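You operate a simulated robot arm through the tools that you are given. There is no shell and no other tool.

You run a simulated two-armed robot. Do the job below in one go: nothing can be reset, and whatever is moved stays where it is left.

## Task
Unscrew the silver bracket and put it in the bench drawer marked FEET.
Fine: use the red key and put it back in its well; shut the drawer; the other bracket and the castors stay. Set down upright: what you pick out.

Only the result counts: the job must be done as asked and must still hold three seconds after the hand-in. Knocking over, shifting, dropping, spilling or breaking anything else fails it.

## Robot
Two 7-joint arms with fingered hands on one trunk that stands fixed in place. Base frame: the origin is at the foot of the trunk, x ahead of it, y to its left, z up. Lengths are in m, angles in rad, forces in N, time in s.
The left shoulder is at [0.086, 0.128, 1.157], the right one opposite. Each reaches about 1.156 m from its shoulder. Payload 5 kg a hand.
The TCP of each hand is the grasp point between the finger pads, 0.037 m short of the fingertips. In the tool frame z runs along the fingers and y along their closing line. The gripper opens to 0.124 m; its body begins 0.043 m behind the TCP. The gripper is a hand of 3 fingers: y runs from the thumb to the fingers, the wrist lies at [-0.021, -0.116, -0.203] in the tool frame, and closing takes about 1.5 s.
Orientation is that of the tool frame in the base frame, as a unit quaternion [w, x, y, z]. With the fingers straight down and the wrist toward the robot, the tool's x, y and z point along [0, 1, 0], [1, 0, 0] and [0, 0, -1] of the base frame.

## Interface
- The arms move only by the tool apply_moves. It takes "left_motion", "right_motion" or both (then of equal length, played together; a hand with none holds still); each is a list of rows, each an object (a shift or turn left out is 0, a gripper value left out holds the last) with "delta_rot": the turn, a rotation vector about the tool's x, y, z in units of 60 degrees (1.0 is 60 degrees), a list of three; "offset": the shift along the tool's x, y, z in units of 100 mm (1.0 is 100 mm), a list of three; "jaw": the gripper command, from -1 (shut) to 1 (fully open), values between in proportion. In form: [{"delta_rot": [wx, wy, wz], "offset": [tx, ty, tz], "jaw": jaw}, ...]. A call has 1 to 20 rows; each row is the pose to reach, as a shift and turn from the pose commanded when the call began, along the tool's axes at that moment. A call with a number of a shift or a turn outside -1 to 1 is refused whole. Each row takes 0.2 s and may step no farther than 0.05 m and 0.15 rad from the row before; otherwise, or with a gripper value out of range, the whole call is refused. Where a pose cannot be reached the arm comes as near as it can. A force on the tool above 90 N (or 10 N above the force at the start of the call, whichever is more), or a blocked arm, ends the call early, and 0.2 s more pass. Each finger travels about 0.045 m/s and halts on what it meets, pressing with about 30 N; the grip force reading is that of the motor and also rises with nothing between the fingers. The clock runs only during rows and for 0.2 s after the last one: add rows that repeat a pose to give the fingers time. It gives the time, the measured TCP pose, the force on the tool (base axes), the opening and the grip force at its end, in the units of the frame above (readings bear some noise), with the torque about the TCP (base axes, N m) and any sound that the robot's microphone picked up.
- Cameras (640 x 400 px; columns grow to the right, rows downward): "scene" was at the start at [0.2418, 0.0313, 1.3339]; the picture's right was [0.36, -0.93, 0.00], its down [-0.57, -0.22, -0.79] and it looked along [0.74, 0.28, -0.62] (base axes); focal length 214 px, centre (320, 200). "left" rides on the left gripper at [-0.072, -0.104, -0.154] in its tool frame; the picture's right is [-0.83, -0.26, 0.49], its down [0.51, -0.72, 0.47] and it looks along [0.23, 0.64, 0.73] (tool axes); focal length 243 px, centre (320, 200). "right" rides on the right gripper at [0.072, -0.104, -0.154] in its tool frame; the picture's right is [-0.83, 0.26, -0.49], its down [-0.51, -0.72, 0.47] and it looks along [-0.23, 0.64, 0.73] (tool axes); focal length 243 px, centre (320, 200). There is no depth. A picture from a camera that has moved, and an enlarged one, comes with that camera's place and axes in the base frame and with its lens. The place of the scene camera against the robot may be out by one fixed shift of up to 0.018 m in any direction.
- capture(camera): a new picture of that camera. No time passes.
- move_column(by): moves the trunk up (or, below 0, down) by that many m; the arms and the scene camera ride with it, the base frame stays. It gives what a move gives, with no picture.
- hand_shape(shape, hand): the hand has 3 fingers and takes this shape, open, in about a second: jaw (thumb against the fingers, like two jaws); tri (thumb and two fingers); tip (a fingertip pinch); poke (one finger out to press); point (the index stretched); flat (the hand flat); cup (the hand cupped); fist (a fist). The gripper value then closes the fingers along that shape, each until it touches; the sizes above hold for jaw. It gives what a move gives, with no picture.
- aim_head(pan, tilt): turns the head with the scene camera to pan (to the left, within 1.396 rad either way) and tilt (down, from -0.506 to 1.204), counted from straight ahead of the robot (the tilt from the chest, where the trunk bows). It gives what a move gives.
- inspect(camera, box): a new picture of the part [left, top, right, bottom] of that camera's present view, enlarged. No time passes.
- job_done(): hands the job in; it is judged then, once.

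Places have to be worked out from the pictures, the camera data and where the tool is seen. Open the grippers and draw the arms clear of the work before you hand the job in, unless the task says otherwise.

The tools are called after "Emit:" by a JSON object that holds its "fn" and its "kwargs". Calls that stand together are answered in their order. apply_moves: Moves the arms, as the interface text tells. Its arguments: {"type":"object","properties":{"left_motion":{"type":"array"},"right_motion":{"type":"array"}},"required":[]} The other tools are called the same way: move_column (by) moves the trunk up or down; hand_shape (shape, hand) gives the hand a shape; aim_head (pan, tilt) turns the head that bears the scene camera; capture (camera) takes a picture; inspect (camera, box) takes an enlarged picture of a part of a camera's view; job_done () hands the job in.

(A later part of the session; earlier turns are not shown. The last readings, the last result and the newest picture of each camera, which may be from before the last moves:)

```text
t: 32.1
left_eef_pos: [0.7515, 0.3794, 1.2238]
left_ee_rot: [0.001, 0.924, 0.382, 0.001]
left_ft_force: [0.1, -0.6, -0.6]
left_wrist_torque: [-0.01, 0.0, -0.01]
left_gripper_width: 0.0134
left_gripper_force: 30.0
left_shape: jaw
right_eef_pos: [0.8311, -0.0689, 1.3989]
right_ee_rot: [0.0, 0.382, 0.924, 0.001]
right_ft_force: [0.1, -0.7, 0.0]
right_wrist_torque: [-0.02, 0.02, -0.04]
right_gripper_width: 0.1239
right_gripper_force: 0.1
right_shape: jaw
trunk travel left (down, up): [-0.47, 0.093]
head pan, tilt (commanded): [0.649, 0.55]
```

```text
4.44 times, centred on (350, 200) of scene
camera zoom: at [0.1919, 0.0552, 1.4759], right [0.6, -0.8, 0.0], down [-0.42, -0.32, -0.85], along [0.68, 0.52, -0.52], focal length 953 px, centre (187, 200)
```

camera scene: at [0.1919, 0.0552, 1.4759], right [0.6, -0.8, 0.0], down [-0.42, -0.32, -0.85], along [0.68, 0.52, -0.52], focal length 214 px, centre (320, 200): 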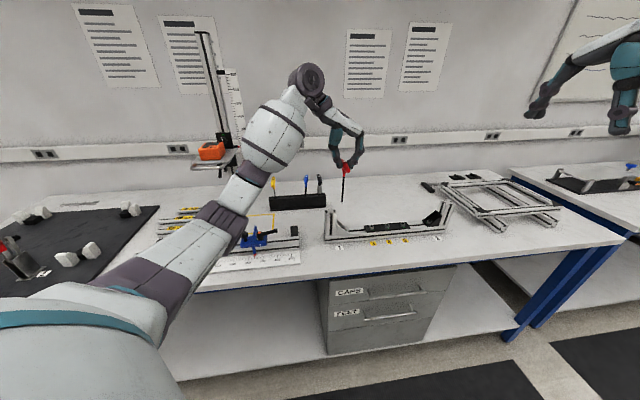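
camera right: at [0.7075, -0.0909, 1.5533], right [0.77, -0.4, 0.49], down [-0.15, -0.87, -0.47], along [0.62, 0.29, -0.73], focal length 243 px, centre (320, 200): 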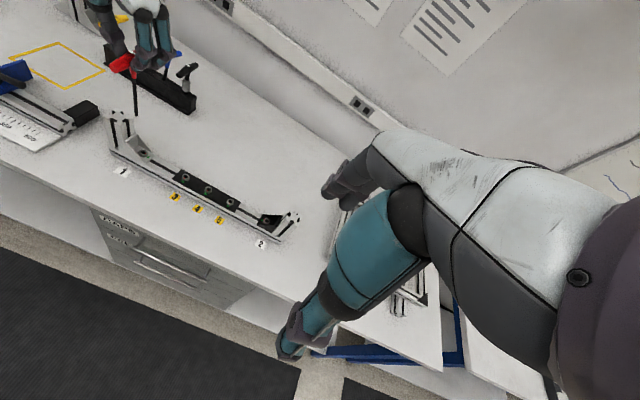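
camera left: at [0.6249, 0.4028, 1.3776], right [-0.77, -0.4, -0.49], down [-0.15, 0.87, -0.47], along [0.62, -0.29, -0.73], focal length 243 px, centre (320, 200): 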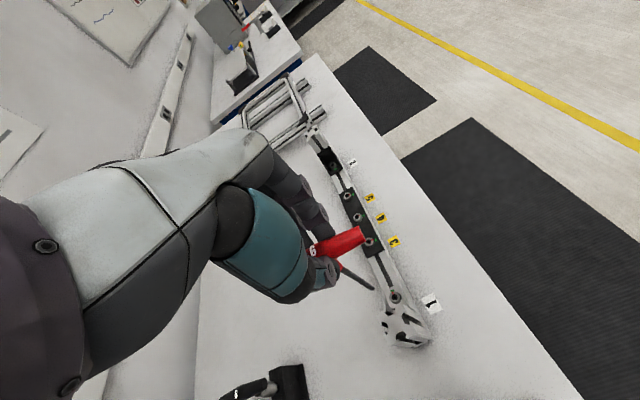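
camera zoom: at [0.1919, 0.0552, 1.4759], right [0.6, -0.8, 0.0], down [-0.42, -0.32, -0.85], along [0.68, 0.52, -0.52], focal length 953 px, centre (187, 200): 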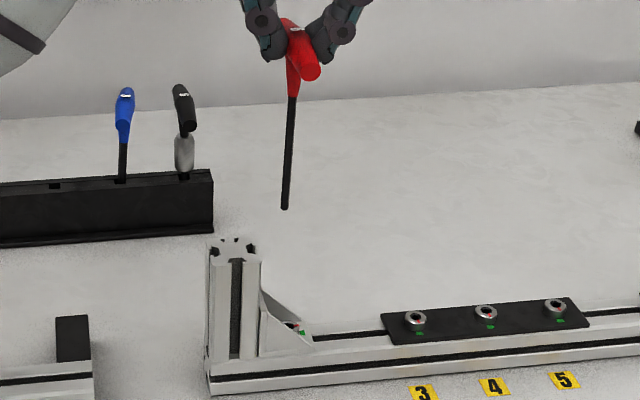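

Emit:
{"fn": "inspect", "kwargs": {"camera": "left", "box": [380, 285, 404, 305]}}

Emit:
{"fn": "inspect", "kwargs": {"camera": "left", "box": [340, 260, 380, 295]}}

Emit:
{"fn": "inspect", "kwargs": {"camera": "right", "box": [128, 140, 152, 160]}}

Emit:
{"fn": "inspect", "kwargs": {"camera": "right", "box": [115, 85, 155, 120]}}

```text
16.00 times, centred on (392, 295) of left
camera zoom: at [0.6249, 0.4028, 1.3776], right [-0.77, -0.4, -0.49], down [-0.15, 0.87, -0.47], along [0.62, -0.29, -0.73], focal length 3882 px, centre (-832, -1320)
```

zoom: 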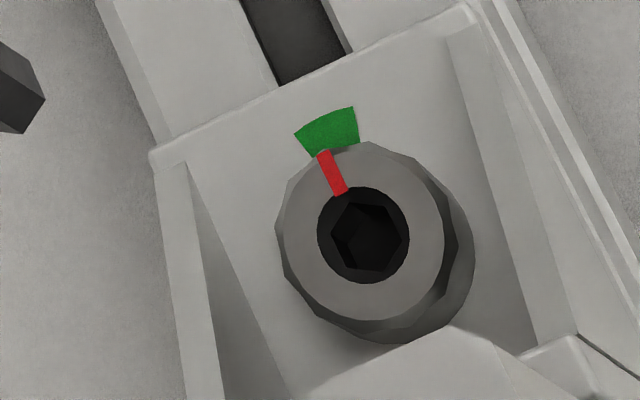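

```text
11.43 times, centred on (360, 278) of left
camera zoom: at [0.6249, 0.4028, 1.3776], right [-0.77, -0.4, -0.49], down [-0.15, 0.87, -0.47], along [0.62, -0.29, -0.73], focal length 2773 px, centre (-137, -686)
```

zoom: 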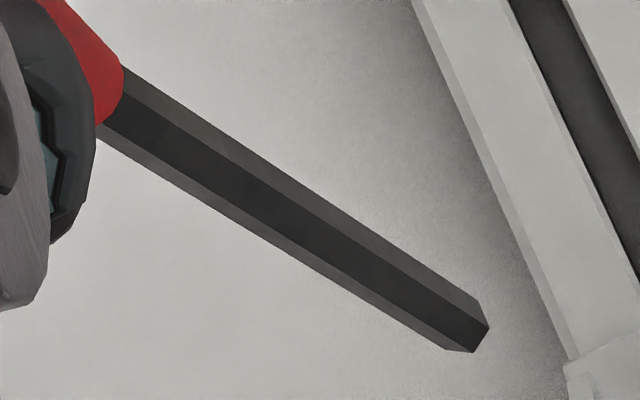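

```text
16.00 times, centred on (140, 150) of right
camera zoom: at [0.7075, -0.0909, 1.5533], right [0.77, -0.4, 0.49], down [-0.15, -0.87, -0.47], along [0.62, 0.29, -0.73], focal length 3882 px, centre (3200, 1000)
```

zoom: 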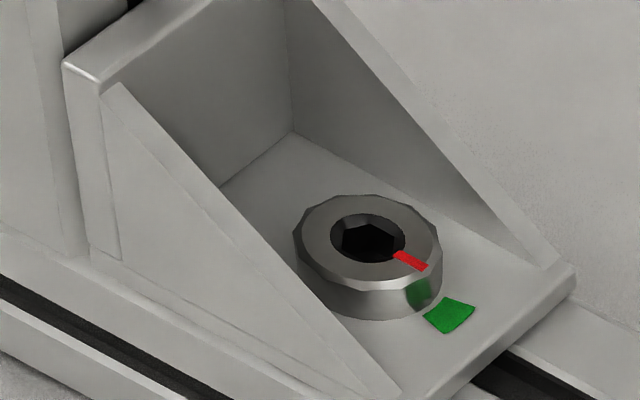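

```text
11.43 times, centred on (135, 102) of right
camera zoom: at [0.7075, -0.0909, 1.5533], right [0.77, -0.4, 0.49], down [-0.15, -0.87, -0.47], along [0.62, 0.29, -0.73], focal length 2773 px, centre (2434, 1314)
```

zoom: 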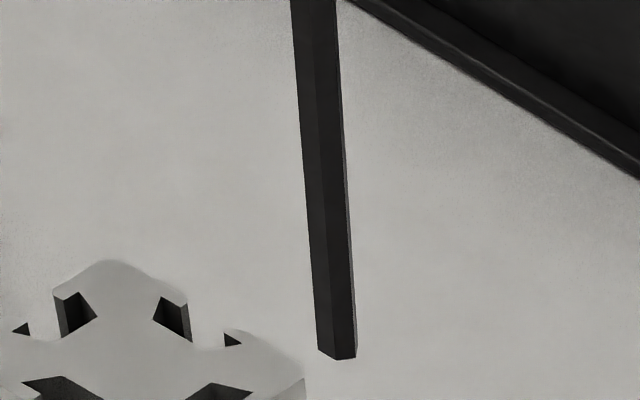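

Emit:
{"fn": "inspect", "kwargs": {"camera": "left", "box": [386, 290, 397, 298]}}

Emit:
{"fn": "inspect", "kwargs": {"camera": "left", "box": [360, 274, 380, 290]}}

Emit:
{"fn": "inspect", "kwargs": {"camera": "right", "box": [134, 147, 145, 156]}}

Emit:
{"fn": "inspect", "kwargs": {"camera": "right", "box": [130, 108, 142, 118]}}

```text
16.00 times, centred on (392, 294) of left
camera zoom: at [0.6249, 0.4028, 1.3776], right [-0.77, -0.4, -0.49], down [-0.15, 0.87, -0.47], along [0.62, -0.29, -0.73], focal length 3882 px, centre (-824, -1304)
```

zoom: 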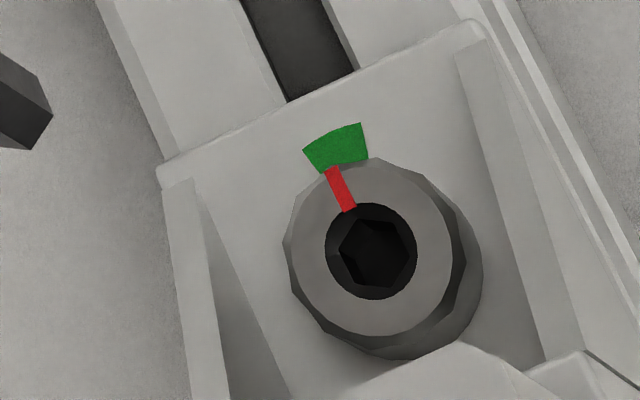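

```text
16.00 times, centred on (370, 282) of left
camera zoom: at [0.6249, 0.4028, 1.3776], right [-0.77, -0.4, -0.49], down [-0.15, 0.87, -0.47], along [0.62, -0.29, -0.73], focal length 3882 px, centre (-480, -1112)
```

zoom: 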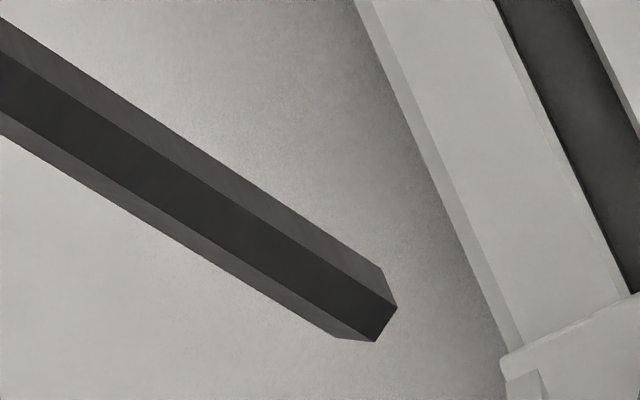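

```text
16.00 times, centred on (140, 152) of right
camera zoom: at [0.7075, -0.0909, 1.5533], right [0.77, -0.4, 0.49], down [-0.15, -0.87, -0.47], along [0.62, 0.29, -0.73], focal length 3882 px, centre (3208, 976)
```

zoom: 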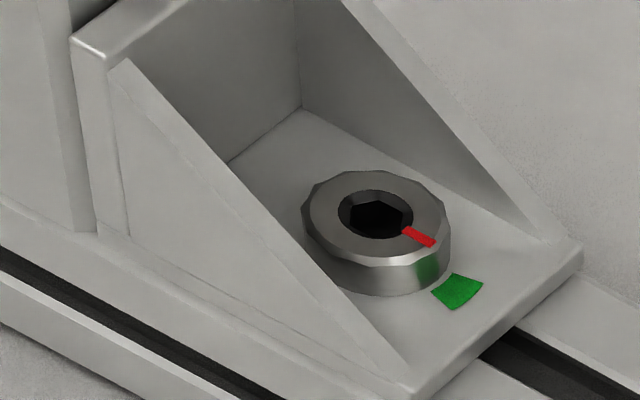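

```text
16.00 times, centred on (136, 113) of right
camera zoom: at [0.7075, -0.0909, 1.5533], right [0.77, -0.4, 0.49], down [-0.15, -0.87, -0.47], along [0.62, 0.29, -0.73], focal length 3882 px, centre (3264, 1592)
```

zoom: 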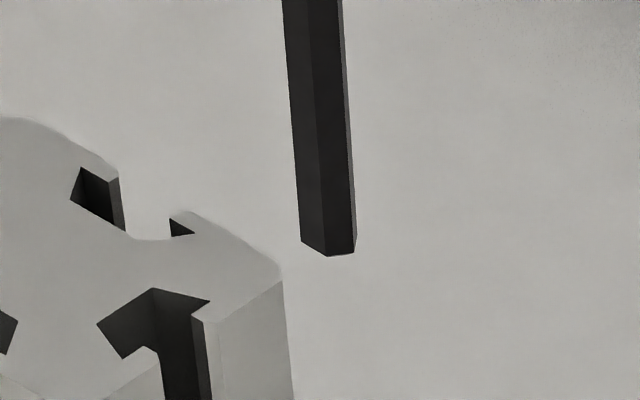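

The key is a 6 mm hex whose corners now point along the rail; the screw's red mark points along the rail too. To gain turning range I test rotating the hand 60° clockwise here in free space.

Emit:
{"fn": "apply_moves", "kwargs": {"left_motion": [{"delta_rot": [0, 0, 0.125]}, {"delta_rot": [0, 0, 0.25]}, {"delta_rot": [0, 0, 0.375]}, {"delta_rot": [0, 0, 0.5]}, {"delta_rot": [0, 0, 0.625]}, {"delta_rot": [0, 0, 0.75]}, {"delta_rot": [0, 0, 0.875]}, {"delta_rot": [0, 0, 1.0]}, {"delta_rot": [0, 0, 1.0]}]}}

Emit:
{"fn": "capture", "kwargs": {"camera": "scene"}}

Emit:
{"fn": "capture", "kwargs": {"camera": "left"}}

Emit:
{"fn": "inspect", "kwargs": {"camera": "right", "box": [70, 0, 200, 160]}}

```text
t: 34.1
left_eef_pos: [0.7524, 0.3789, 1.2246]
left_ee_rot: [0.001, 0.991, -0.132, 0.001]
left_ft_force: [0.0, 0.4, -0.9]
left_wrist_torque: [0.01, 0.01, -0.02]
left_gripper_width: 0.0134
left_gripper_force: 30.0
left_shape: jaw
right_eef_pos: [0.8324, -0.0681, 1.3983]
right_ee_rot: [-0.001, 0.382, 0.924, 0.0]
right_ft_force: [-1.1, -0.4, -0.2]
right_wrist_torque: [0.0, -0.02, 0.0]
right_gripper_width: 0.124
right_gripper_force: 0.1
right_shape: jaw
trunk travel left (down, up): [-0.47, 0.093]
head pan, tilt (commanded): [0.649, 0.55]
```

```text
taken
camera scene: at [0.1921, 0.0553, 1.4759], right [0.6, -0.8, 0.0], down [-0.42, -0.32, -0.85], along [0.68, 0.52, -0.52], focal length 214 px, centre (320, 200)
```

scene: 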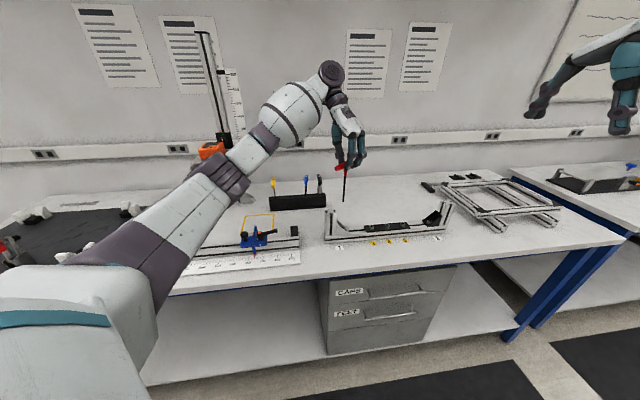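

```text
taken
camera left: at [0.7084, 0.4994, 1.378], right [-0.73, 0.47, -0.49], down [0.68, 0.56, -0.47], along [0.06, -0.68, -0.73], focal length 243 px, centre (320, 200)
```

left: 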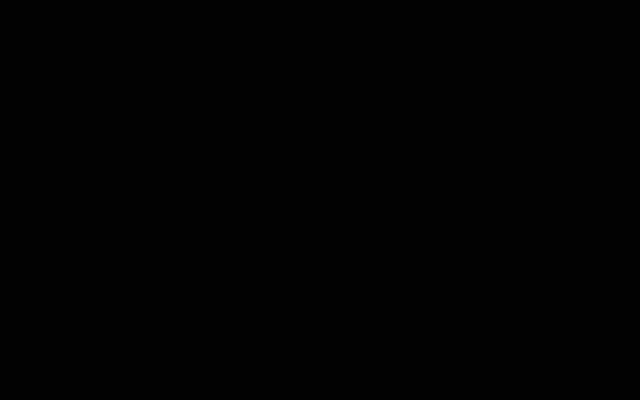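

```text
2.50 times, centred on (135, 80) of right
camera zoom: at [0.7078, -0.0908, 1.5531], right [0.77, -0.4, 0.49], down [-0.15, -0.87, -0.47], along [0.62, 0.29, -0.73], focal length 606 px, centre (782, 500)
```

zoom: 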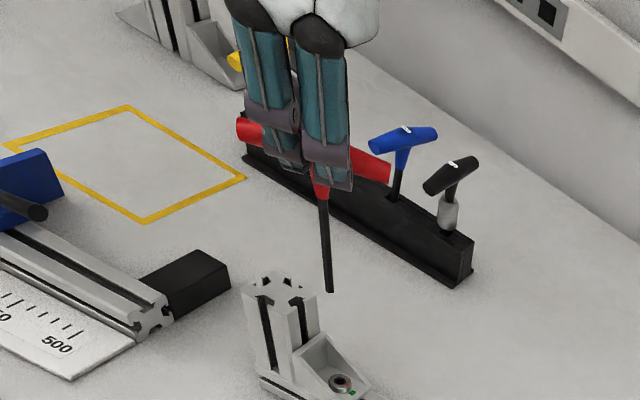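

The arm reaches this yaw fine. Now I study the socket's hex orientation from the scene and right cameras at maximum zoom.

Emit:
{"fn": "inspect", "kwargs": {"camera": "right", "box": [136, 148, 143, 153]}}

Emit:
{"fn": "inspect", "kwargs": {"camera": "scene", "box": [340, 222, 356, 232]}}

```text
16.00 times, centred on (140, 150) of right
camera zoom: at [0.7078, -0.0908, 1.5531], right [0.77, -0.4, 0.49], down [-0.15, -0.87, -0.47], along [0.62, 0.29, -0.73], focal length 3882 px, centre (3208, 992)
```

zoom: 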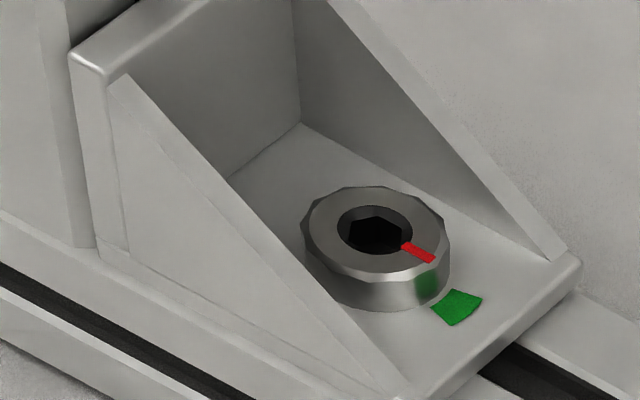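

```text
16.00 times, centred on (348, 227) of scene
camera zoom: at [0.1921, 0.0553, 1.4759], right [0.6, -0.8, 0.0], down [-0.42, -0.32, -0.85], along [0.68, 0.52, -0.52], focal length 3432 px, centre (-128, -232)
```

zoom: 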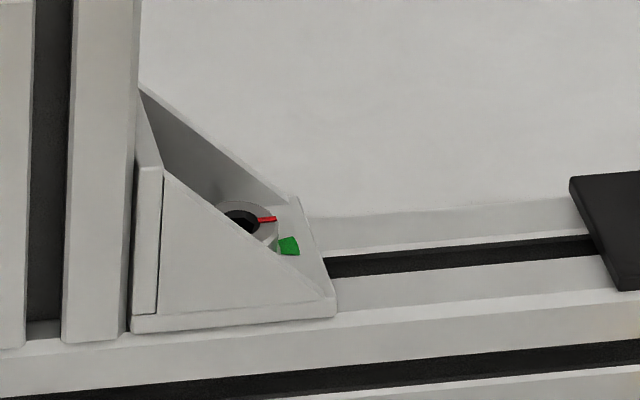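

The socket's hex corner lines up with its red mark (≈3.6° off the rail direction), so I turn the hand 3.6° back and lower the tip to about 30 mm above the screw, shifting ~4 mm.

Emit:
{"fn": "apply_moves", "kwargs": {"left_motion": [{"delta_rot": [0, 0, -0.03], "offset": [0.01, 0.01, 0.2]}, {"delta_rot": [0, 0, -0.06], "offset": [0.027, 0.024, 0.4]}, {"delta_rot": [0, 0, -0.06], "offset": [0.027, 0.024, 0.6]}, {"delta_rot": [0, 0, -0.06], "offset": [0.027, 0.024, 0.75]}, {"delta_rot": [0, 0, -0.06], "offset": [0.027, 0.024, 0.9]}, {"delta_rot": [0, 0, -0.06], "offset": [0.027, 0.024, 0.9]}]}}

Emit:
{"fn": "inspect", "kwargs": {"camera": "right", "box": [120, 120, 160, 160]}}

Emit:
{"fn": "inspect", "kwargs": {"camera": "scene", "box": [325, 195, 370, 240]}}

Emit:
{"fn": "capture", "kwargs": {"camera": "scene"}}

```text
t: 35.5
left_eef_pos: [0.7534, 0.3738, 1.1342]
left_ee_rot: [0.001, 0.995, -0.1, 0.001]
left_ft_force: [-0.3, 1.0, -1.2]
left_wrist_torque: [0.0, 0.01, 0.01]
left_gripper_width: 0.0132
left_gripper_force: 29.8
left_shape: jaw
right_eef_pos: [0.8316, -0.0691, 1.3989]
right_ee_rot: [-0.001, 0.381, 0.924, 0.0]
right_ft_force: [-0.9, 0.8, -0.5]
right_wrist_torque: [0.0, 0.0, -0.01]
right_gripper_width: 0.1237
right_gripper_force: 0.0
right_shape: jaw
trunk travel left (down, up): [-0.47, 0.093]
head pan, tilt (commanded): [0.649, 0.55]
```

```text
10.00 times, centred on (140, 140) of right
camera zoom: at [0.7076, -0.0913, 1.5533], right [0.77, -0.4, 0.49], down [-0.15, -0.87, -0.47], along [0.62, 0.29, -0.73], focal length 2426 px, centre (2120, 800)
```

zoom: 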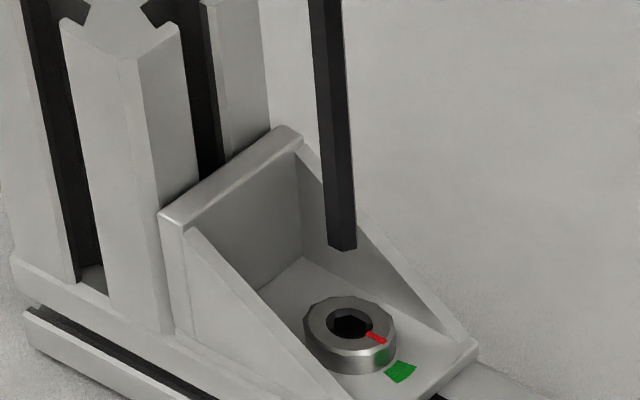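

```text
8.89 times, centred on (348, 218) of scene
camera zoom: at [0.192, 0.0548, 1.476], right [0.6, -0.8, 0.0], down [-0.42, -0.32, -0.85], along [0.68, 0.52, -0.52], focal length 1906 px, centre (76, 44)
```

zoom: 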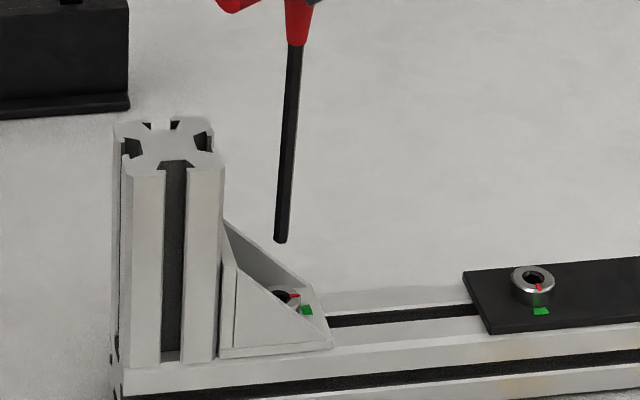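

```text
taken
camera scene: at [0.192, 0.0548, 1.476], right [0.6, -0.8, 0.0], down [-0.42, -0.32, -0.85], along [0.68, 0.52, -0.52], focal length 214 px, centre (320, 200)
```

scene: 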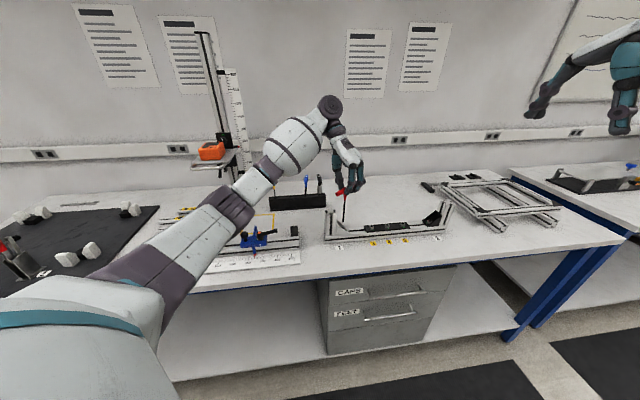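

Emit:
{"fn": "inspect", "kwargs": {"camera": "scene", "box": [338, 208, 358, 230]}}

Emit:
{"fn": "inspect", "kwargs": {"camera": "right", "box": [130, 135, 150, 157]}}

```text
16.00 times, centred on (348, 219) of scene
camera zoom: at [0.192, 0.0548, 1.476], right [0.6, -0.8, 0.0], down [-0.42, -0.32, -0.85], along [0.68, 0.52, -0.52], focal length 3432 px, centre (-128, -104)
```

zoom: 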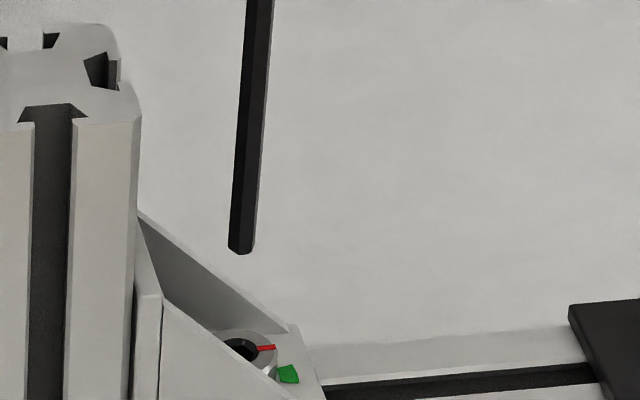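

```text
16.00 times, centred on (140, 146) of right
camera zoom: at [0.7076, -0.0913, 1.5533], right [0.77, -0.4, 0.49], down [-0.15, -0.87, -0.47], along [0.62, 0.29, -0.73], focal length 3882 px, centre (3200, 1064)
```

zoom: 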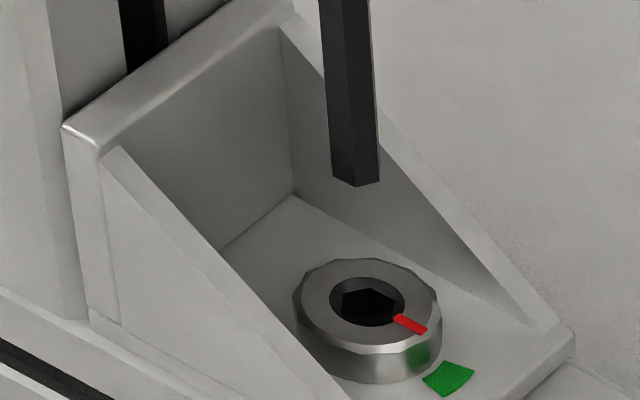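

The tip is nearly over the socket: about 1 mm off along the rail and 0.7 mm across, shaft vertical. I correct that and lower 26 mm.

Emit:
{"fn": "apply_moves", "kwargs": {"left_motion": [{"offset": [0.004, 0.011, 0.07]}, {"offset": [0.004, 0.011, 0.14]}, {"offset": [0.004, 0.011, 0.2]}, {"offset": [0.004, 0.011, 0.26]}, {"offset": [0.004, 0.011, 0.26]}]}}

Emit:
{"fn": "inspect", "kwargs": {"camera": "scene", "box": [338, 213, 358, 235]}}

Emit:
{"fn": "inspect", "kwargs": {"camera": "right", "box": [130, 138, 150, 160]}}

```text
t: 36.7
left_eef_pos: [0.7531, 0.3747, 1.108]
left_ee_rot: [0.002, 0.995, -0.101, 0.001]
left_ft_force: [-0.1, 0.1, -1.3]
left_wrist_torque: [-0.03, 0.02, -0.02]
left_gripper_width: 0.0135
left_gripper_force: 30.4
left_shape: jaw
right_eef_pos: [0.8315, -0.0683, 1.399]
right_ee_rot: [-0.001, 0.382, 0.924, 0.0]
right_ft_force: [-0.2, 0.6, -0.4]
right_wrist_torque: [0.01, 0.03, -0.03]
right_gripper_width: 0.1237
right_gripper_force: 0.0
right_shape: jaw
trunk travel left (down, up): [-0.47, 0.093]
head pan, tilt (commanded): [0.649, 0.55]
```

```text
16.00 times, centred on (348, 224) of scene
camera zoom: at [0.1921, 0.0549, 1.4759], right [0.6, -0.8, 0.0], down [-0.42, -0.32, -0.85], along [0.68, 0.52, -0.52], focal length 3432 px, centre (-128, -184)
```

zoom: 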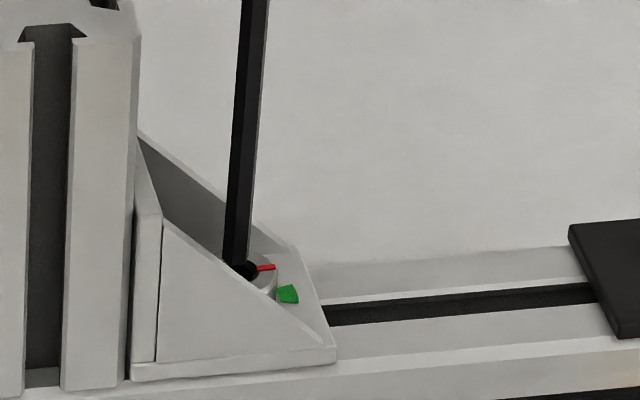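

```text
16.00 times, centred on (140, 149) of right
camera zoom: at [0.7078, -0.0912, 1.5532], right [0.77, -0.4, 0.49], down [-0.15, -0.87, -0.47], along [0.62, 0.29, -0.73], focal length 3882 px, centre (3200, 1016)
```

zoom: 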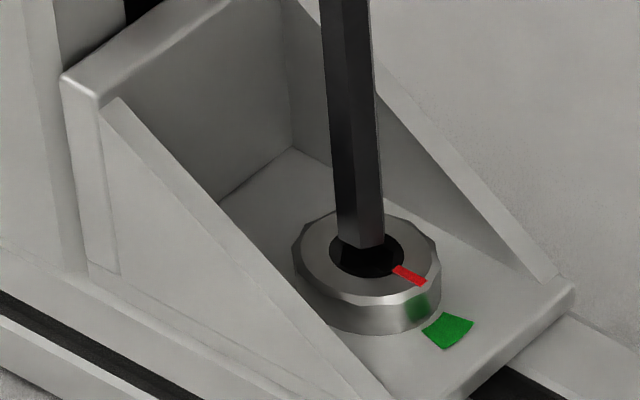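

About 5 mm above the head now, 0.75 mm off along the rail. I correct it and lower 7 mm so the tip enters the socket mouth.

Emit:
{"fn": "apply_moves", "kwargs": {"left_motion": [{"offset": [0.006, 0.004, 0.0]}, {"offset": [0.006, 0.004, 0.025]}, {"offset": [0.006, 0.004, 0.05]}, {"offset": [0.006, 0.004, 0.07]}, {"offset": [0.006, 0.004, 0.07]}]}}

Emit:
{"fn": "inspect", "kwargs": {"camera": "scene", "box": [338, 213, 358, 235]}}

Emit:
{"fn": "inspect", "kwargs": {"camera": "right", "box": [130, 138, 150, 160]}}

```text
t: 37.9
left_eef_pos: [0.7545, 0.3741, 1.1011]
left_ee_rot: [0.001, 0.995, -0.101, 0.0]
left_ft_force: [0.3, -0.6, -1.1]
left_wrist_torque: [-0.02, 0.0, 0.02]
left_gripper_width: 0.0135
left_gripper_force: 30.0
left_shape: jaw
right_eef_pos: [0.8303, -0.0695, 1.3997]
right_ee_rot: [-0.001, 0.382, 0.924, 0.0]
right_ft_force: [-0.1, 0.8, 0.2]
right_wrist_torque: [-0.01, 0.0, 0.02]
right_gripper_width: 0.1237
right_gripper_force: 0.2
right_shape: jaw
trunk travel left (down, up): [-0.47, 0.093]
head pan, tilt (commanded): [0.649, 0.55]
```

```text
16.00 times, centred on (348, 224) of scene
camera zoom: at [0.1922, 0.055, 1.4759], right [0.6, -0.8, 0.0], down [-0.42, -0.32, -0.85], along [0.68, 0.52, -0.52], focal length 3432 px, centre (-128, -184)
```

zoom: 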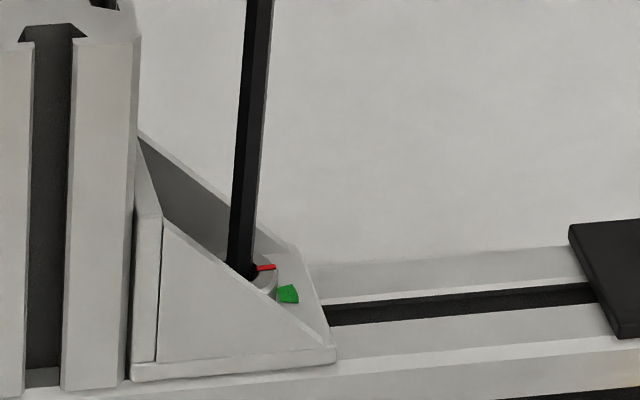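

```text
16.00 times, centred on (140, 149) of right
camera zoom: at [0.7078, -0.0911, 1.5531], right [0.77, -0.4, 0.49], down [-0.15, -0.87, -0.47], along [0.62, 0.29, -0.73], focal length 3882 px, centre (3200, 1016)
```

zoom: 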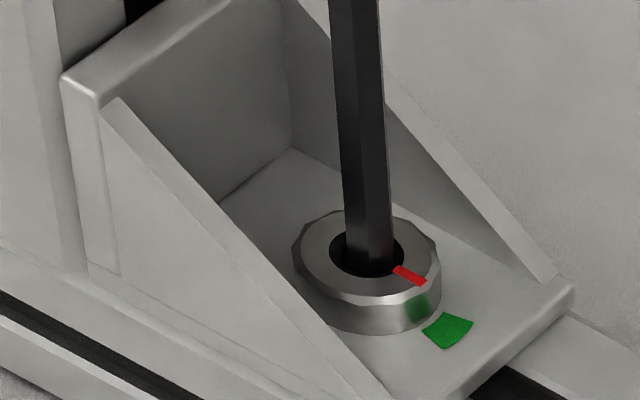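

The tip has entered the socket's mouth without force; it sits roughly 0.5 mm past centre. I nudge back and press down 3 mm gently.

Emit:
{"fn": "apply_moves", "kwargs": {"left_motion": [{"offset": [-0.004, -0.002, 0.0]}, {"offset": [-0.004, -0.002, 0.015]}, {"offset": [-0.004, -0.002, 0.03]}, {"offset": [-0.004, -0.002, 0.03]}]}}

Emit:
{"fn": "inspect", "kwargs": {"camera": "right", "box": [130, 138, 150, 160]}}

```text
t: 38.9
left_eef_pos: [0.7542, 0.3736, 1.0978]
left_ee_rot: [0.001, 0.995, -0.101, 0.001]
left_ft_force: [-0.5, 0.8, -0.8]
left_wrist_torque: [-0.04, 0.03, 0.0]
left_gripper_width: 0.0134
left_gripper_force: 29.6
left_shape: jaw
right_eef_pos: [0.8322, -0.0678, 1.3994]
right_ee_rot: [-0.001, 0.382, 0.924, 0.0]
right_ft_force: [0.0, 0.3, 0.1]
right_wrist_torque: [0.02, -0.03, -0.02]
right_gripper_width: 0.1237
right_gripper_force: 0.1
right_shape: jaw
trunk travel left (down, up): [-0.47, 0.093]
head pan, tilt (commanded): [0.649, 0.55]
```

```text
16.00 times, centred on (140, 149) of right
camera zoom: at [0.7079, -0.0911, 1.5531], right [0.77, -0.4, 0.49], down [-0.15, -0.87, -0.47], along [0.62, 0.29, -0.73], focal length 3882 px, centre (3200, 1016)
```

zoom: 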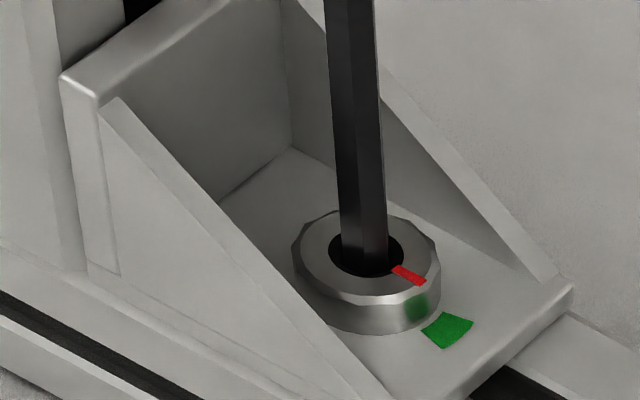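

No contact force yet and it's well centred. I lower another 3 mm.

Emit:
{"fn": "apply_moves", "kwargs": {"left_motion": [{"offset": [0, 0, 0.015]}, {"offset": [0, 0, 0.03]}, {"offset": [0, 0, 0.03]}]}}

Emit:
{"fn": "inspect", "kwargs": {"camera": "right", "box": [130, 138, 150, 160]}}

Emit:
{"fn": "inspect", "kwargs": {"camera": "scene", "box": [338, 213, 358, 235]}}

```text
t: 39.7
left_eef_pos: [0.7544, 0.374, 1.094]
left_ee_rot: [0.0, 0.995, -0.1, 0.0]
left_ft_force: [0.3, -0.3, 0.1]
left_wrist_torque: [-0.02, 0.05, -0.04]
left_gripper_width: 0.0136
left_gripper_force: 29.8
left_shape: jaw
right_eef_pos: [0.8321, -0.07, 1.3974]
right_ee_rot: [-0.001, 0.381, 0.924, 0.001]
right_ft_force: [-0.4, 0.1, -0.4]
right_wrist_torque: [-0.02, 0.01, -0.03]
right_gripper_width: 0.1237
right_gripper_force: 0.1
right_shape: jaw
trunk travel left (down, up): [-0.47, 0.093]
head pan, tilt (commanded): [0.649, 0.55]
```

```text
16.00 times, centred on (140, 149) of right
camera zoom: at [0.7077, -0.0912, 1.5532], right [0.77, -0.4, 0.49], down [-0.15, -0.87, -0.47], along [0.62, 0.29, -0.73], focal length 3882 px, centre (3200, 1016)
```

zoom: 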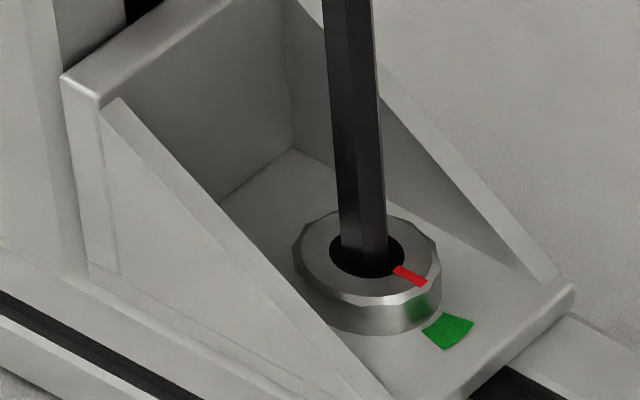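

```text
16.00 times, centred on (348, 224) of scene
camera zoom: at [0.1921, 0.0549, 1.4759], right [0.6, -0.8, 0.0], down [-0.42, -0.32, -0.85], along [0.68, 0.52, -0.52], focal length 3432 px, centre (-128, -184)
```

zoom: 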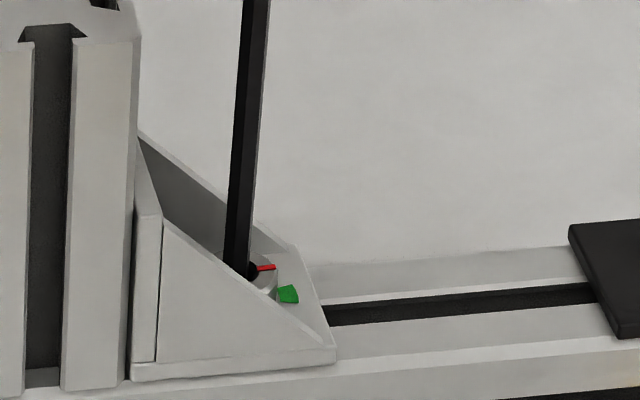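

Still almost no force (a slight upward change). I lower another 3 mm.

Emit:
{"fn": "apply_moves", "kwargs": {"left_motion": [{"offset": [0, 0, 0.015]}, {"offset": [0, 0, 0.03]}, {"offset": [0, 0, 0.03]}]}}

Emit:
{"fn": "inspect", "kwargs": {"camera": "right", "box": [130, 138, 150, 160]}}

Emit:
{"fn": "inspect", "kwargs": {"camera": "scene", "box": [315, 165, 375, 240]}}

```text
t: 40.5
left_eef_pos: [0.7529, 0.372, 1.0941]
left_ee_rot: [0.002, 0.995, -0.101, 0.001]
left_ft_force: [-0.3, 0.4, 13.0]
left_wrist_torque: [0.0, 0.04, -0.05]
left_gripper_width: 0.0139
left_gripper_force: 29.9
left_shape: jaw
right_eef_pos: [0.8299, -0.0691, 1.4]
right_ee_rot: [0.0, 0.382, 0.924, -0.001]
right_ft_force: [0.0, -0.2, -0.4]
right_wrist_torque: [-0.03, 0.03, 0.0]
right_gripper_width: 0.1237
right_gripper_force: 0.0
right_shape: jaw
trunk travel left (down, up): [-0.47, 0.093]
head pan, tilt (commanded): [0.649, 0.55]
```

```text
16.00 times, centred on (140, 149) of right
camera zoom: at [0.706, -0.092, 1.5543], right [0.77, -0.4, 0.49], down [-0.15, -0.87, -0.47], along [0.62, 0.29, -0.73], focal length 3882 px, centre (3200, 1016)
```

zoom: 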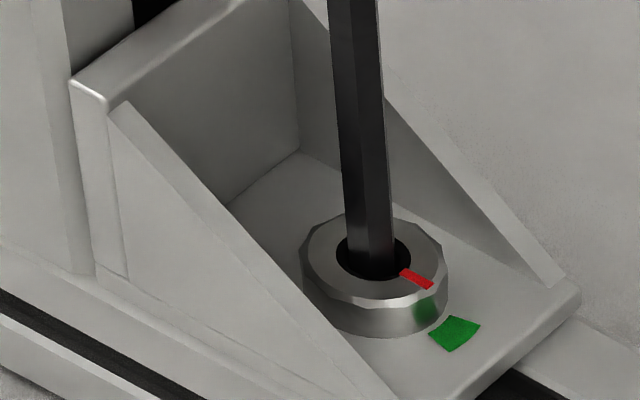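

```text
5.33 times, centred on (345, 202) of scene
camera zoom: at [0.1905, 0.0541, 1.4763], right [0.6, -0.8, 0.0], down [-0.42, -0.32, -0.85], along [0.68, 0.52, -0.52], focal length 1144 px, centre (187, 187)
```

zoom: 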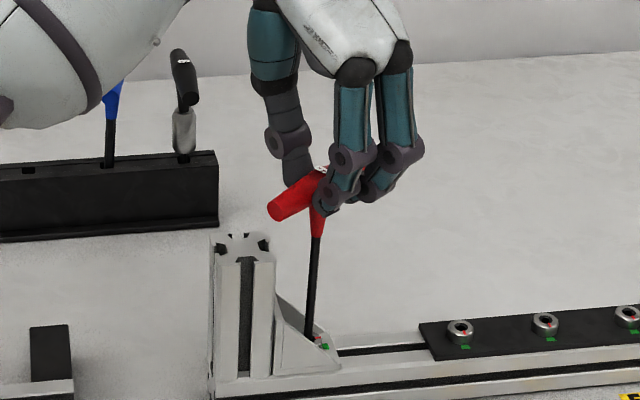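

The key bottomed at TCP z≈1.094 with 13 N, about 9 mm below the head's top. I now try a small counter-clockwise turn of 12° about the key axis (which lies 4 mm off the TCP) and watch the red mark and the torque.

Emit:
{"fn": "apply_moves", "kwargs": {"left_motion": [{"delta_rot": [0, 0, -0.05], "offset": [0.001, 0.002, 0.01]}, {"delta_rot": [0, 0, -0.1], "offset": [0.001, 0.004, 0.01]}, {"delta_rot": [0, 0, -0.15], "offset": [0.002, 0.006, 0.01]}, {"delta_rot": [0, 0, -0.2], "offset": [0.003, 0.008, 0.01]}, {"delta_rot": [0, 0, -0.2], "offset": [0.003, 0.008, 0.01]}]}}

Emit:
{"fn": "inspect", "kwargs": {"camera": "right", "box": [130, 138, 150, 160]}}

Emit:
{"fn": "inspect", "kwargs": {"camera": "scene", "box": [315, 165, 375, 240]}}

```text
t: 41.7
left_eef_pos: [0.7522, 0.3714, 1.0946]
left_ee_rot: [0.001, 1.0, 0.005, 0.002]
left_ft_force: [-0.4, -1.3, 22.4]
left_wrist_torque: [-0.05, -0.07, -0.14]
left_gripper_width: 0.0149
left_gripper_force: 29.8
left_shape: jaw
right_eef_pos: [0.8292, -0.0707, 1.3997]
right_ee_rot: [0.0, 0.382, 0.924, 0.0]
right_ft_force: [0.0, 0.1, 0.2]
right_wrist_torque: [0.01, -0.01, 0.03]
right_gripper_width: 0.1239
right_gripper_force: 0.1
right_shape: jaw
trunk travel left (down, up): [-0.47, 0.093]
head pan, tilt (commanded): [0.649, 0.55]
```

```text
16.00 times, centred on (140, 149) of right
camera zoom: at [0.7047, -0.0928, 1.5546], right [0.77, -0.4, 0.49], down [-0.15, -0.87, -0.47], along [0.62, 0.29, -0.73], focal length 3882 px, centre (3200, 1016)
```

zoom: 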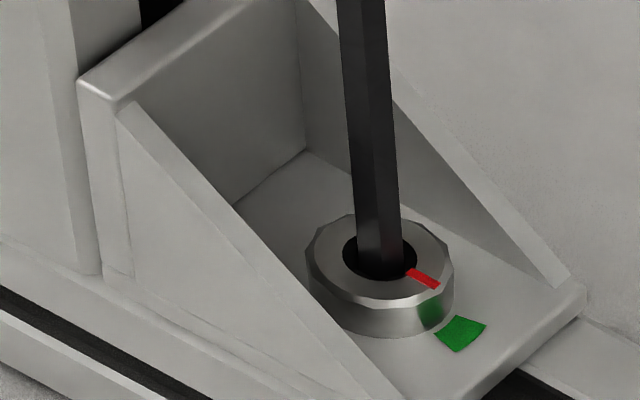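

```text
5.33 times, centred on (345, 202) of scene
camera zoom: at [0.1893, 0.0533, 1.4764], right [0.6, -0.8, 0.0], down [-0.41, -0.32, -0.85], along [0.68, 0.52, -0.52], focal length 1144 px, centre (187, 187)
```

zoom: 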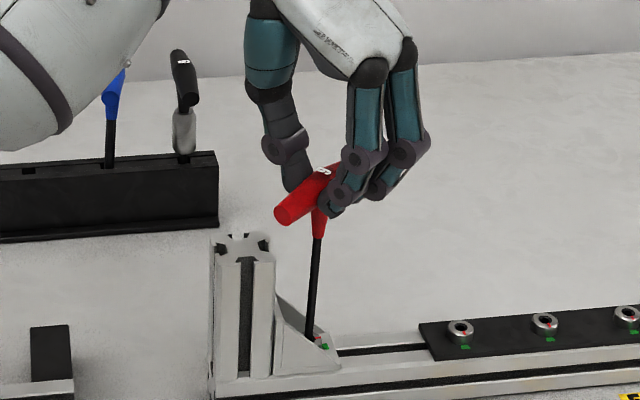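

The red mark did not follow, so the key is either not seated in the hex or the hand slipped on the bar. I inspect the shaft's facets and the handle closely.

Emit:
{"fn": "inspect", "kwargs": {"camera": "right", "box": [128, 120, 152, 140]}}

Emit:
{"fn": "inspect", "kwargs": {"camera": "scene", "box": [335, 195, 360, 220]}}

Emit:
{"fn": "inspect", "kwargs": {"camera": "right", "box": [110, 60, 170, 110]}}

Emit:
{"fn": "capture", "kwargs": {"camera": "left"}}

```text
16.00 times, centred on (140, 130) of right
camera zoom: at [0.7047, -0.0928, 1.5546], right [0.77, -0.4, 0.49], down [-0.15, -0.87, -0.47], along [0.62, 0.29, -0.73], focal length 3882 px, centre (3200, 1320)
```

zoom: 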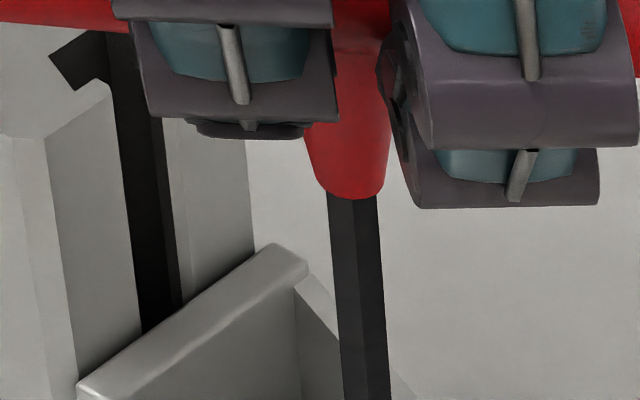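

```text
16.00 times, centred on (348, 208) of scene
camera zoom: at [0.1893, 0.0533, 1.4764], right [0.6, -0.8, 0.0], down [-0.41, -0.32, -0.85], along [0.68, 0.52, -0.52], focal length 3432 px, centre (-120, 80)
```

zoom: 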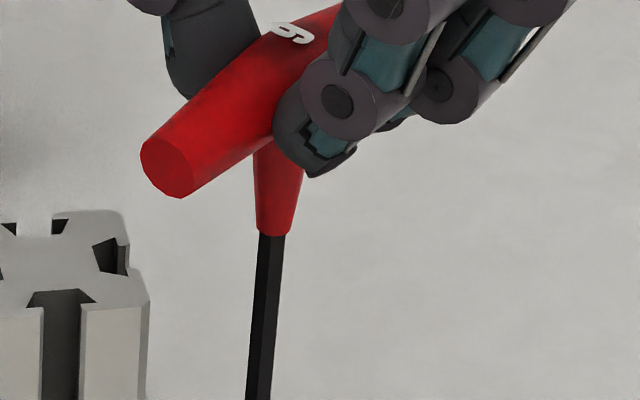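

```text
8.00 times, centred on (140, 85) of right
camera zoom: at [0.7047, -0.0928, 1.5546], right [0.77, -0.4, 0.49], down [-0.15, -0.87, -0.47], along [0.62, 0.29, -0.73], focal length 1941 px, centre (1760, 1120)
```

zoom: 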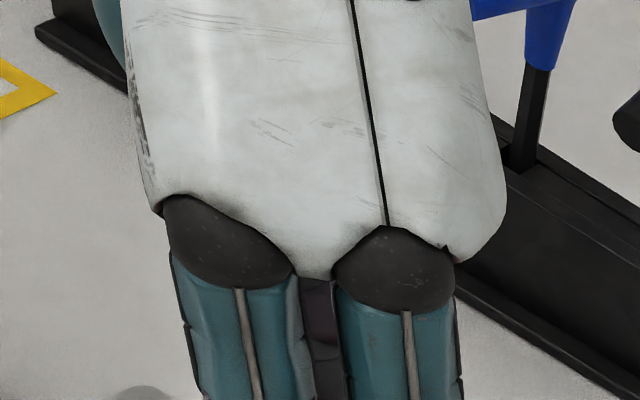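

```text
taken
camera left: at [0.6772, 0.476, 1.2476], right [-0.83, 0.25, -0.5], down [0.5, 0.73, -0.47], along [0.24, -0.64, -0.73], focal length 243 px, centre (320, 200)
```

left: 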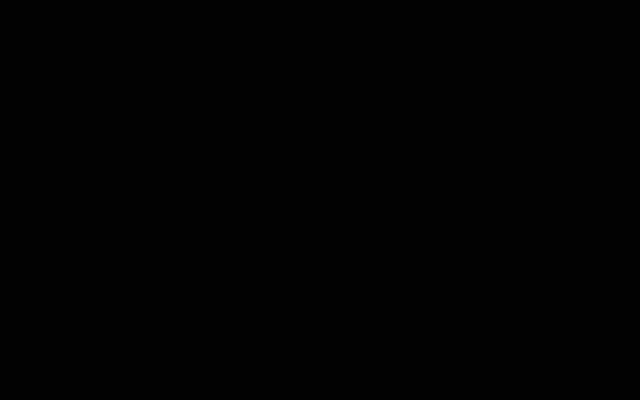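

The bar turned but the screw did not, so the tip is probably resting on the hex's lip, out of phase. I keep light pressure and rotate on counter-clockwise in small steps, watching for a drop.

Emit:
{"fn": "apply_moves", "kwargs": {"left_motion": [{"delta_rot": [0, 0, -0.06], "offset": [0.001, 0.002, 0]}, {"delta_rot": [0, 0, -0.12], "offset": [0.002, 0.005, 0]}, {"delta_rot": [0, 0, -0.18], "offset": [0.003, 0.007, 0]}, {"delta_rot": [0, 0, -0.18], "offset": [0.003, 0.007, 0]}]}}

Emit:
{"fn": "inspect", "kwargs": {"camera": "right", "box": [130, 138, 150, 160]}}

```text
t: 42.7
left_eef_pos: [0.7516, 0.3709, 1.0919]
left_ee_rot: [0.0, 0.995, 0.099, 0.002]
left_ft_force: [-0.4, -1.5, 24.7]
left_wrist_torque: [-0.08, -0.11, -0.21]
left_gripper_width: 0.0151
left_gripper_force: 29.8
left_shape: jaw
right_eef_pos: [0.8298, -0.0706, 1.4001]
right_ee_rot: [0.001, 0.381, 0.925, 0.001]
right_ft_force: [-0.2, -0.4, 0.6]
right_wrist_torque: [-0.01, 0.02, -0.01]
right_gripper_width: 0.1236
right_gripper_force: 0.1
right_shape: jaw
trunk travel left (down, up): [-0.47, 0.093]
head pan, tilt (commanded): [0.649, 0.55]
```

```text
16.00 times, centred on (140, 149) of right
camera zoom: at [0.705, -0.0927, 1.5545], right [0.77, -0.4, 0.49], down [-0.15, -0.87, -0.47], along [0.62, 0.29, -0.73], focal length 3882 px, centre (3200, 1016)
```

zoom: 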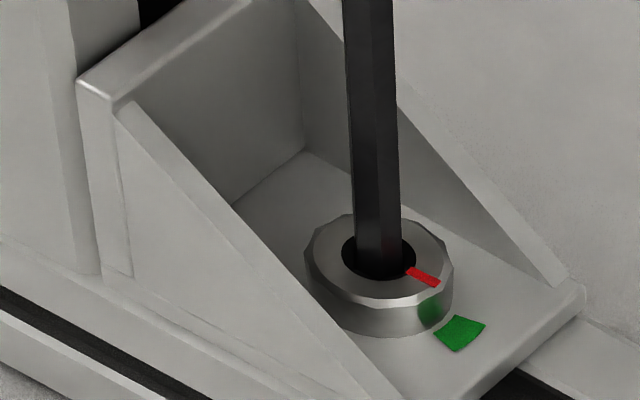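

Emit:
{"fn": "apply_moves", "kwargs": {"left_motion": [{"delta_rot": [0, 0, -0.06], "offset": [0.001, 0.002, 0]}, {"delta_rot": [0, 0, -0.12], "offset": [0.002, 0.005, 0]}, {"delta_rot": [0, 0, -0.2], "offset": [0.003, 0.008, 0]}, {"delta_rot": [0, 0, -0.2], "offset": [0.003, 0.008, 0]}]}}

Emit:
{"fn": "inspect", "kwargs": {"camera": "right", "box": [130, 138, 150, 160]}}

Emit:
{"fn": "inspect", "kwargs": {"camera": "scene", "box": [335, 195, 360, 220]}}

```text
t: 43.7
left_eef_pos: [0.7533, 0.371, 1.0932]
left_ee_rot: [0.001, 0.979, 0.202, 0.002]
left_ft_force: [0.5, -0.6, 23.0]
left_wrist_torque: [-0.04, -0.15, -0.3]
left_gripper_width: 0.0156
left_gripper_force: 30.1
left_shape: jaw
right_eef_pos: [0.8297, -0.0708, 1.4003]
right_ee_rot: [0.0, 0.382, 0.924, 0.001]
right_ft_force: [-0.4, 0.0, 0.2]
right_wrist_torque: [-0.01, 0.03, 0.01]
right_gripper_width: 0.1236
right_gripper_force: 0.0
right_shape: jaw
trunk travel left (down, up): [-0.47, 0.093]
head pan, tilt (commanded): [0.649, 0.55]
```

```text
16.00 times, centred on (140, 149) of right
camera zoom: at [0.7051, -0.0927, 1.5544], right [0.77, -0.4, 0.49], down [-0.15, -0.87, -0.47], along [0.62, 0.29, -0.73], focal length 3882 px, centre (3200, 1016)
```

zoom: 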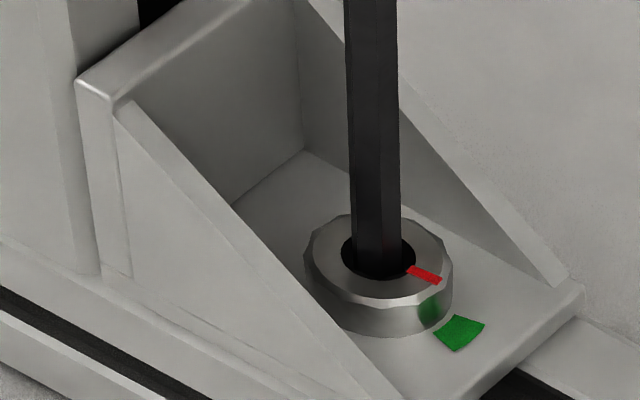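

```text
16.00 times, centred on (348, 208) of scene
camera zoom: at [0.1896, 0.0535, 1.4764], right [0.6, -0.8, 0.0], down [-0.41, -0.32, -0.85], along [0.68, 0.52, -0.52], focal length 3432 px, centre (-120, 80)
```

zoom: 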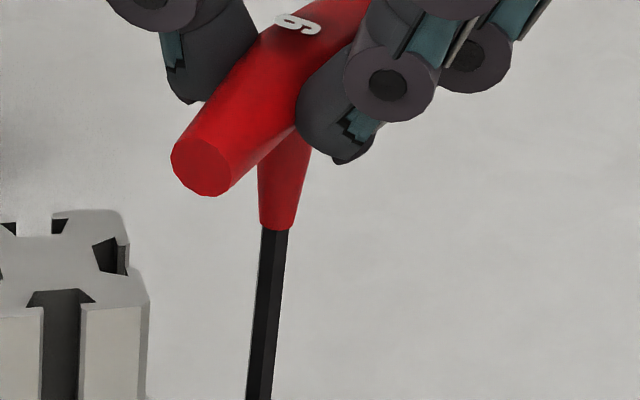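

Now the red mark has moved about 5° counter-clockwise: the key is engaged and the hand slipped a bit on the bar while taking up torque (0.3 Nm). I keep turning counter-clockwise.

Emit:
{"fn": "apply_moves", "kwargs": {"left_motion": [{"delta_rot": [0, 0, -0.07], "offset": [0.001, 0.003, 0]}, {"delta_rot": [0, 0, -0.14], "offset": [0.002, 0.006, 0]}, {"delta_rot": [0, 0, -0.21], "offset": [0.003, 0.009, 0]}, {"delta_rot": [0, 0, -0.28], "offset": [0.005, 0.011, 0]}, {"delta_rot": [0, 0, -0.28], "offset": [0.005, 0.011, 0]}]}}

Emit:
{"fn": "inspect", "kwargs": {"camera": "right", "box": [130, 138, 150, 160]}}

Emit:
{"fn": "inspect", "kwargs": {"camera": "scene", "box": [335, 195, 360, 220]}}

```text
t: 44.9
left_eef_pos: [0.754, 0.3689, 1.093]
left_ee_rot: [0.002, 0.939, 0.344, 0.002]
left_ft_force: [-0.3, -0.4, 20.8]
left_wrist_torque: [-0.02, -0.13, -0.24]
left_gripper_width: 0.0154
left_gripper_force: 29.7
left_shape: jaw
right_eef_pos: [0.8291, -0.0705, 1.4004]
right_ee_rot: [0.0, 0.382, 0.924, 0.002]
right_ft_force: [0.4, 0.4, -1.0]
right_wrist_torque: [0.0, -0.03, 0.01]
right_gripper_width: 0.1238
right_gripper_force: 0.0
right_shape: jaw
trunk travel left (down, up): [-0.47, 0.093]
head pan, tilt (commanded): [0.649, 0.55]
```

```text
16.00 times, centred on (140, 149) of right
camera zoom: at [0.7054, -0.0926, 1.5543], right [0.77, -0.4, 0.49], down [-0.15, -0.87, -0.47], along [0.62, 0.29, -0.73], focal length 3882 px, centre (3200, 1016)
```

zoom: 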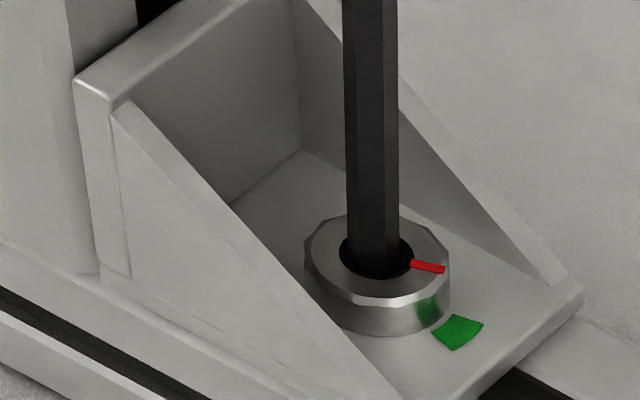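

```text
16.00 times, centred on (348, 208) of scene
camera zoom: at [0.19, 0.0535, 1.4763], right [0.6, -0.8, 0.0], down [-0.41, -0.32, -0.85], along [0.68, 0.52, -0.52], focal length 3432 px, centre (-120, 80)
```

zoom: 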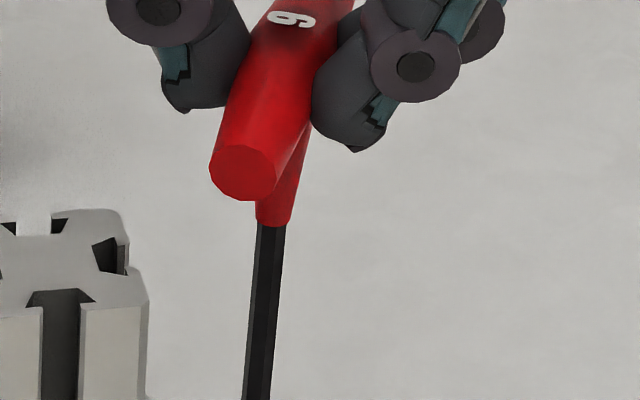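

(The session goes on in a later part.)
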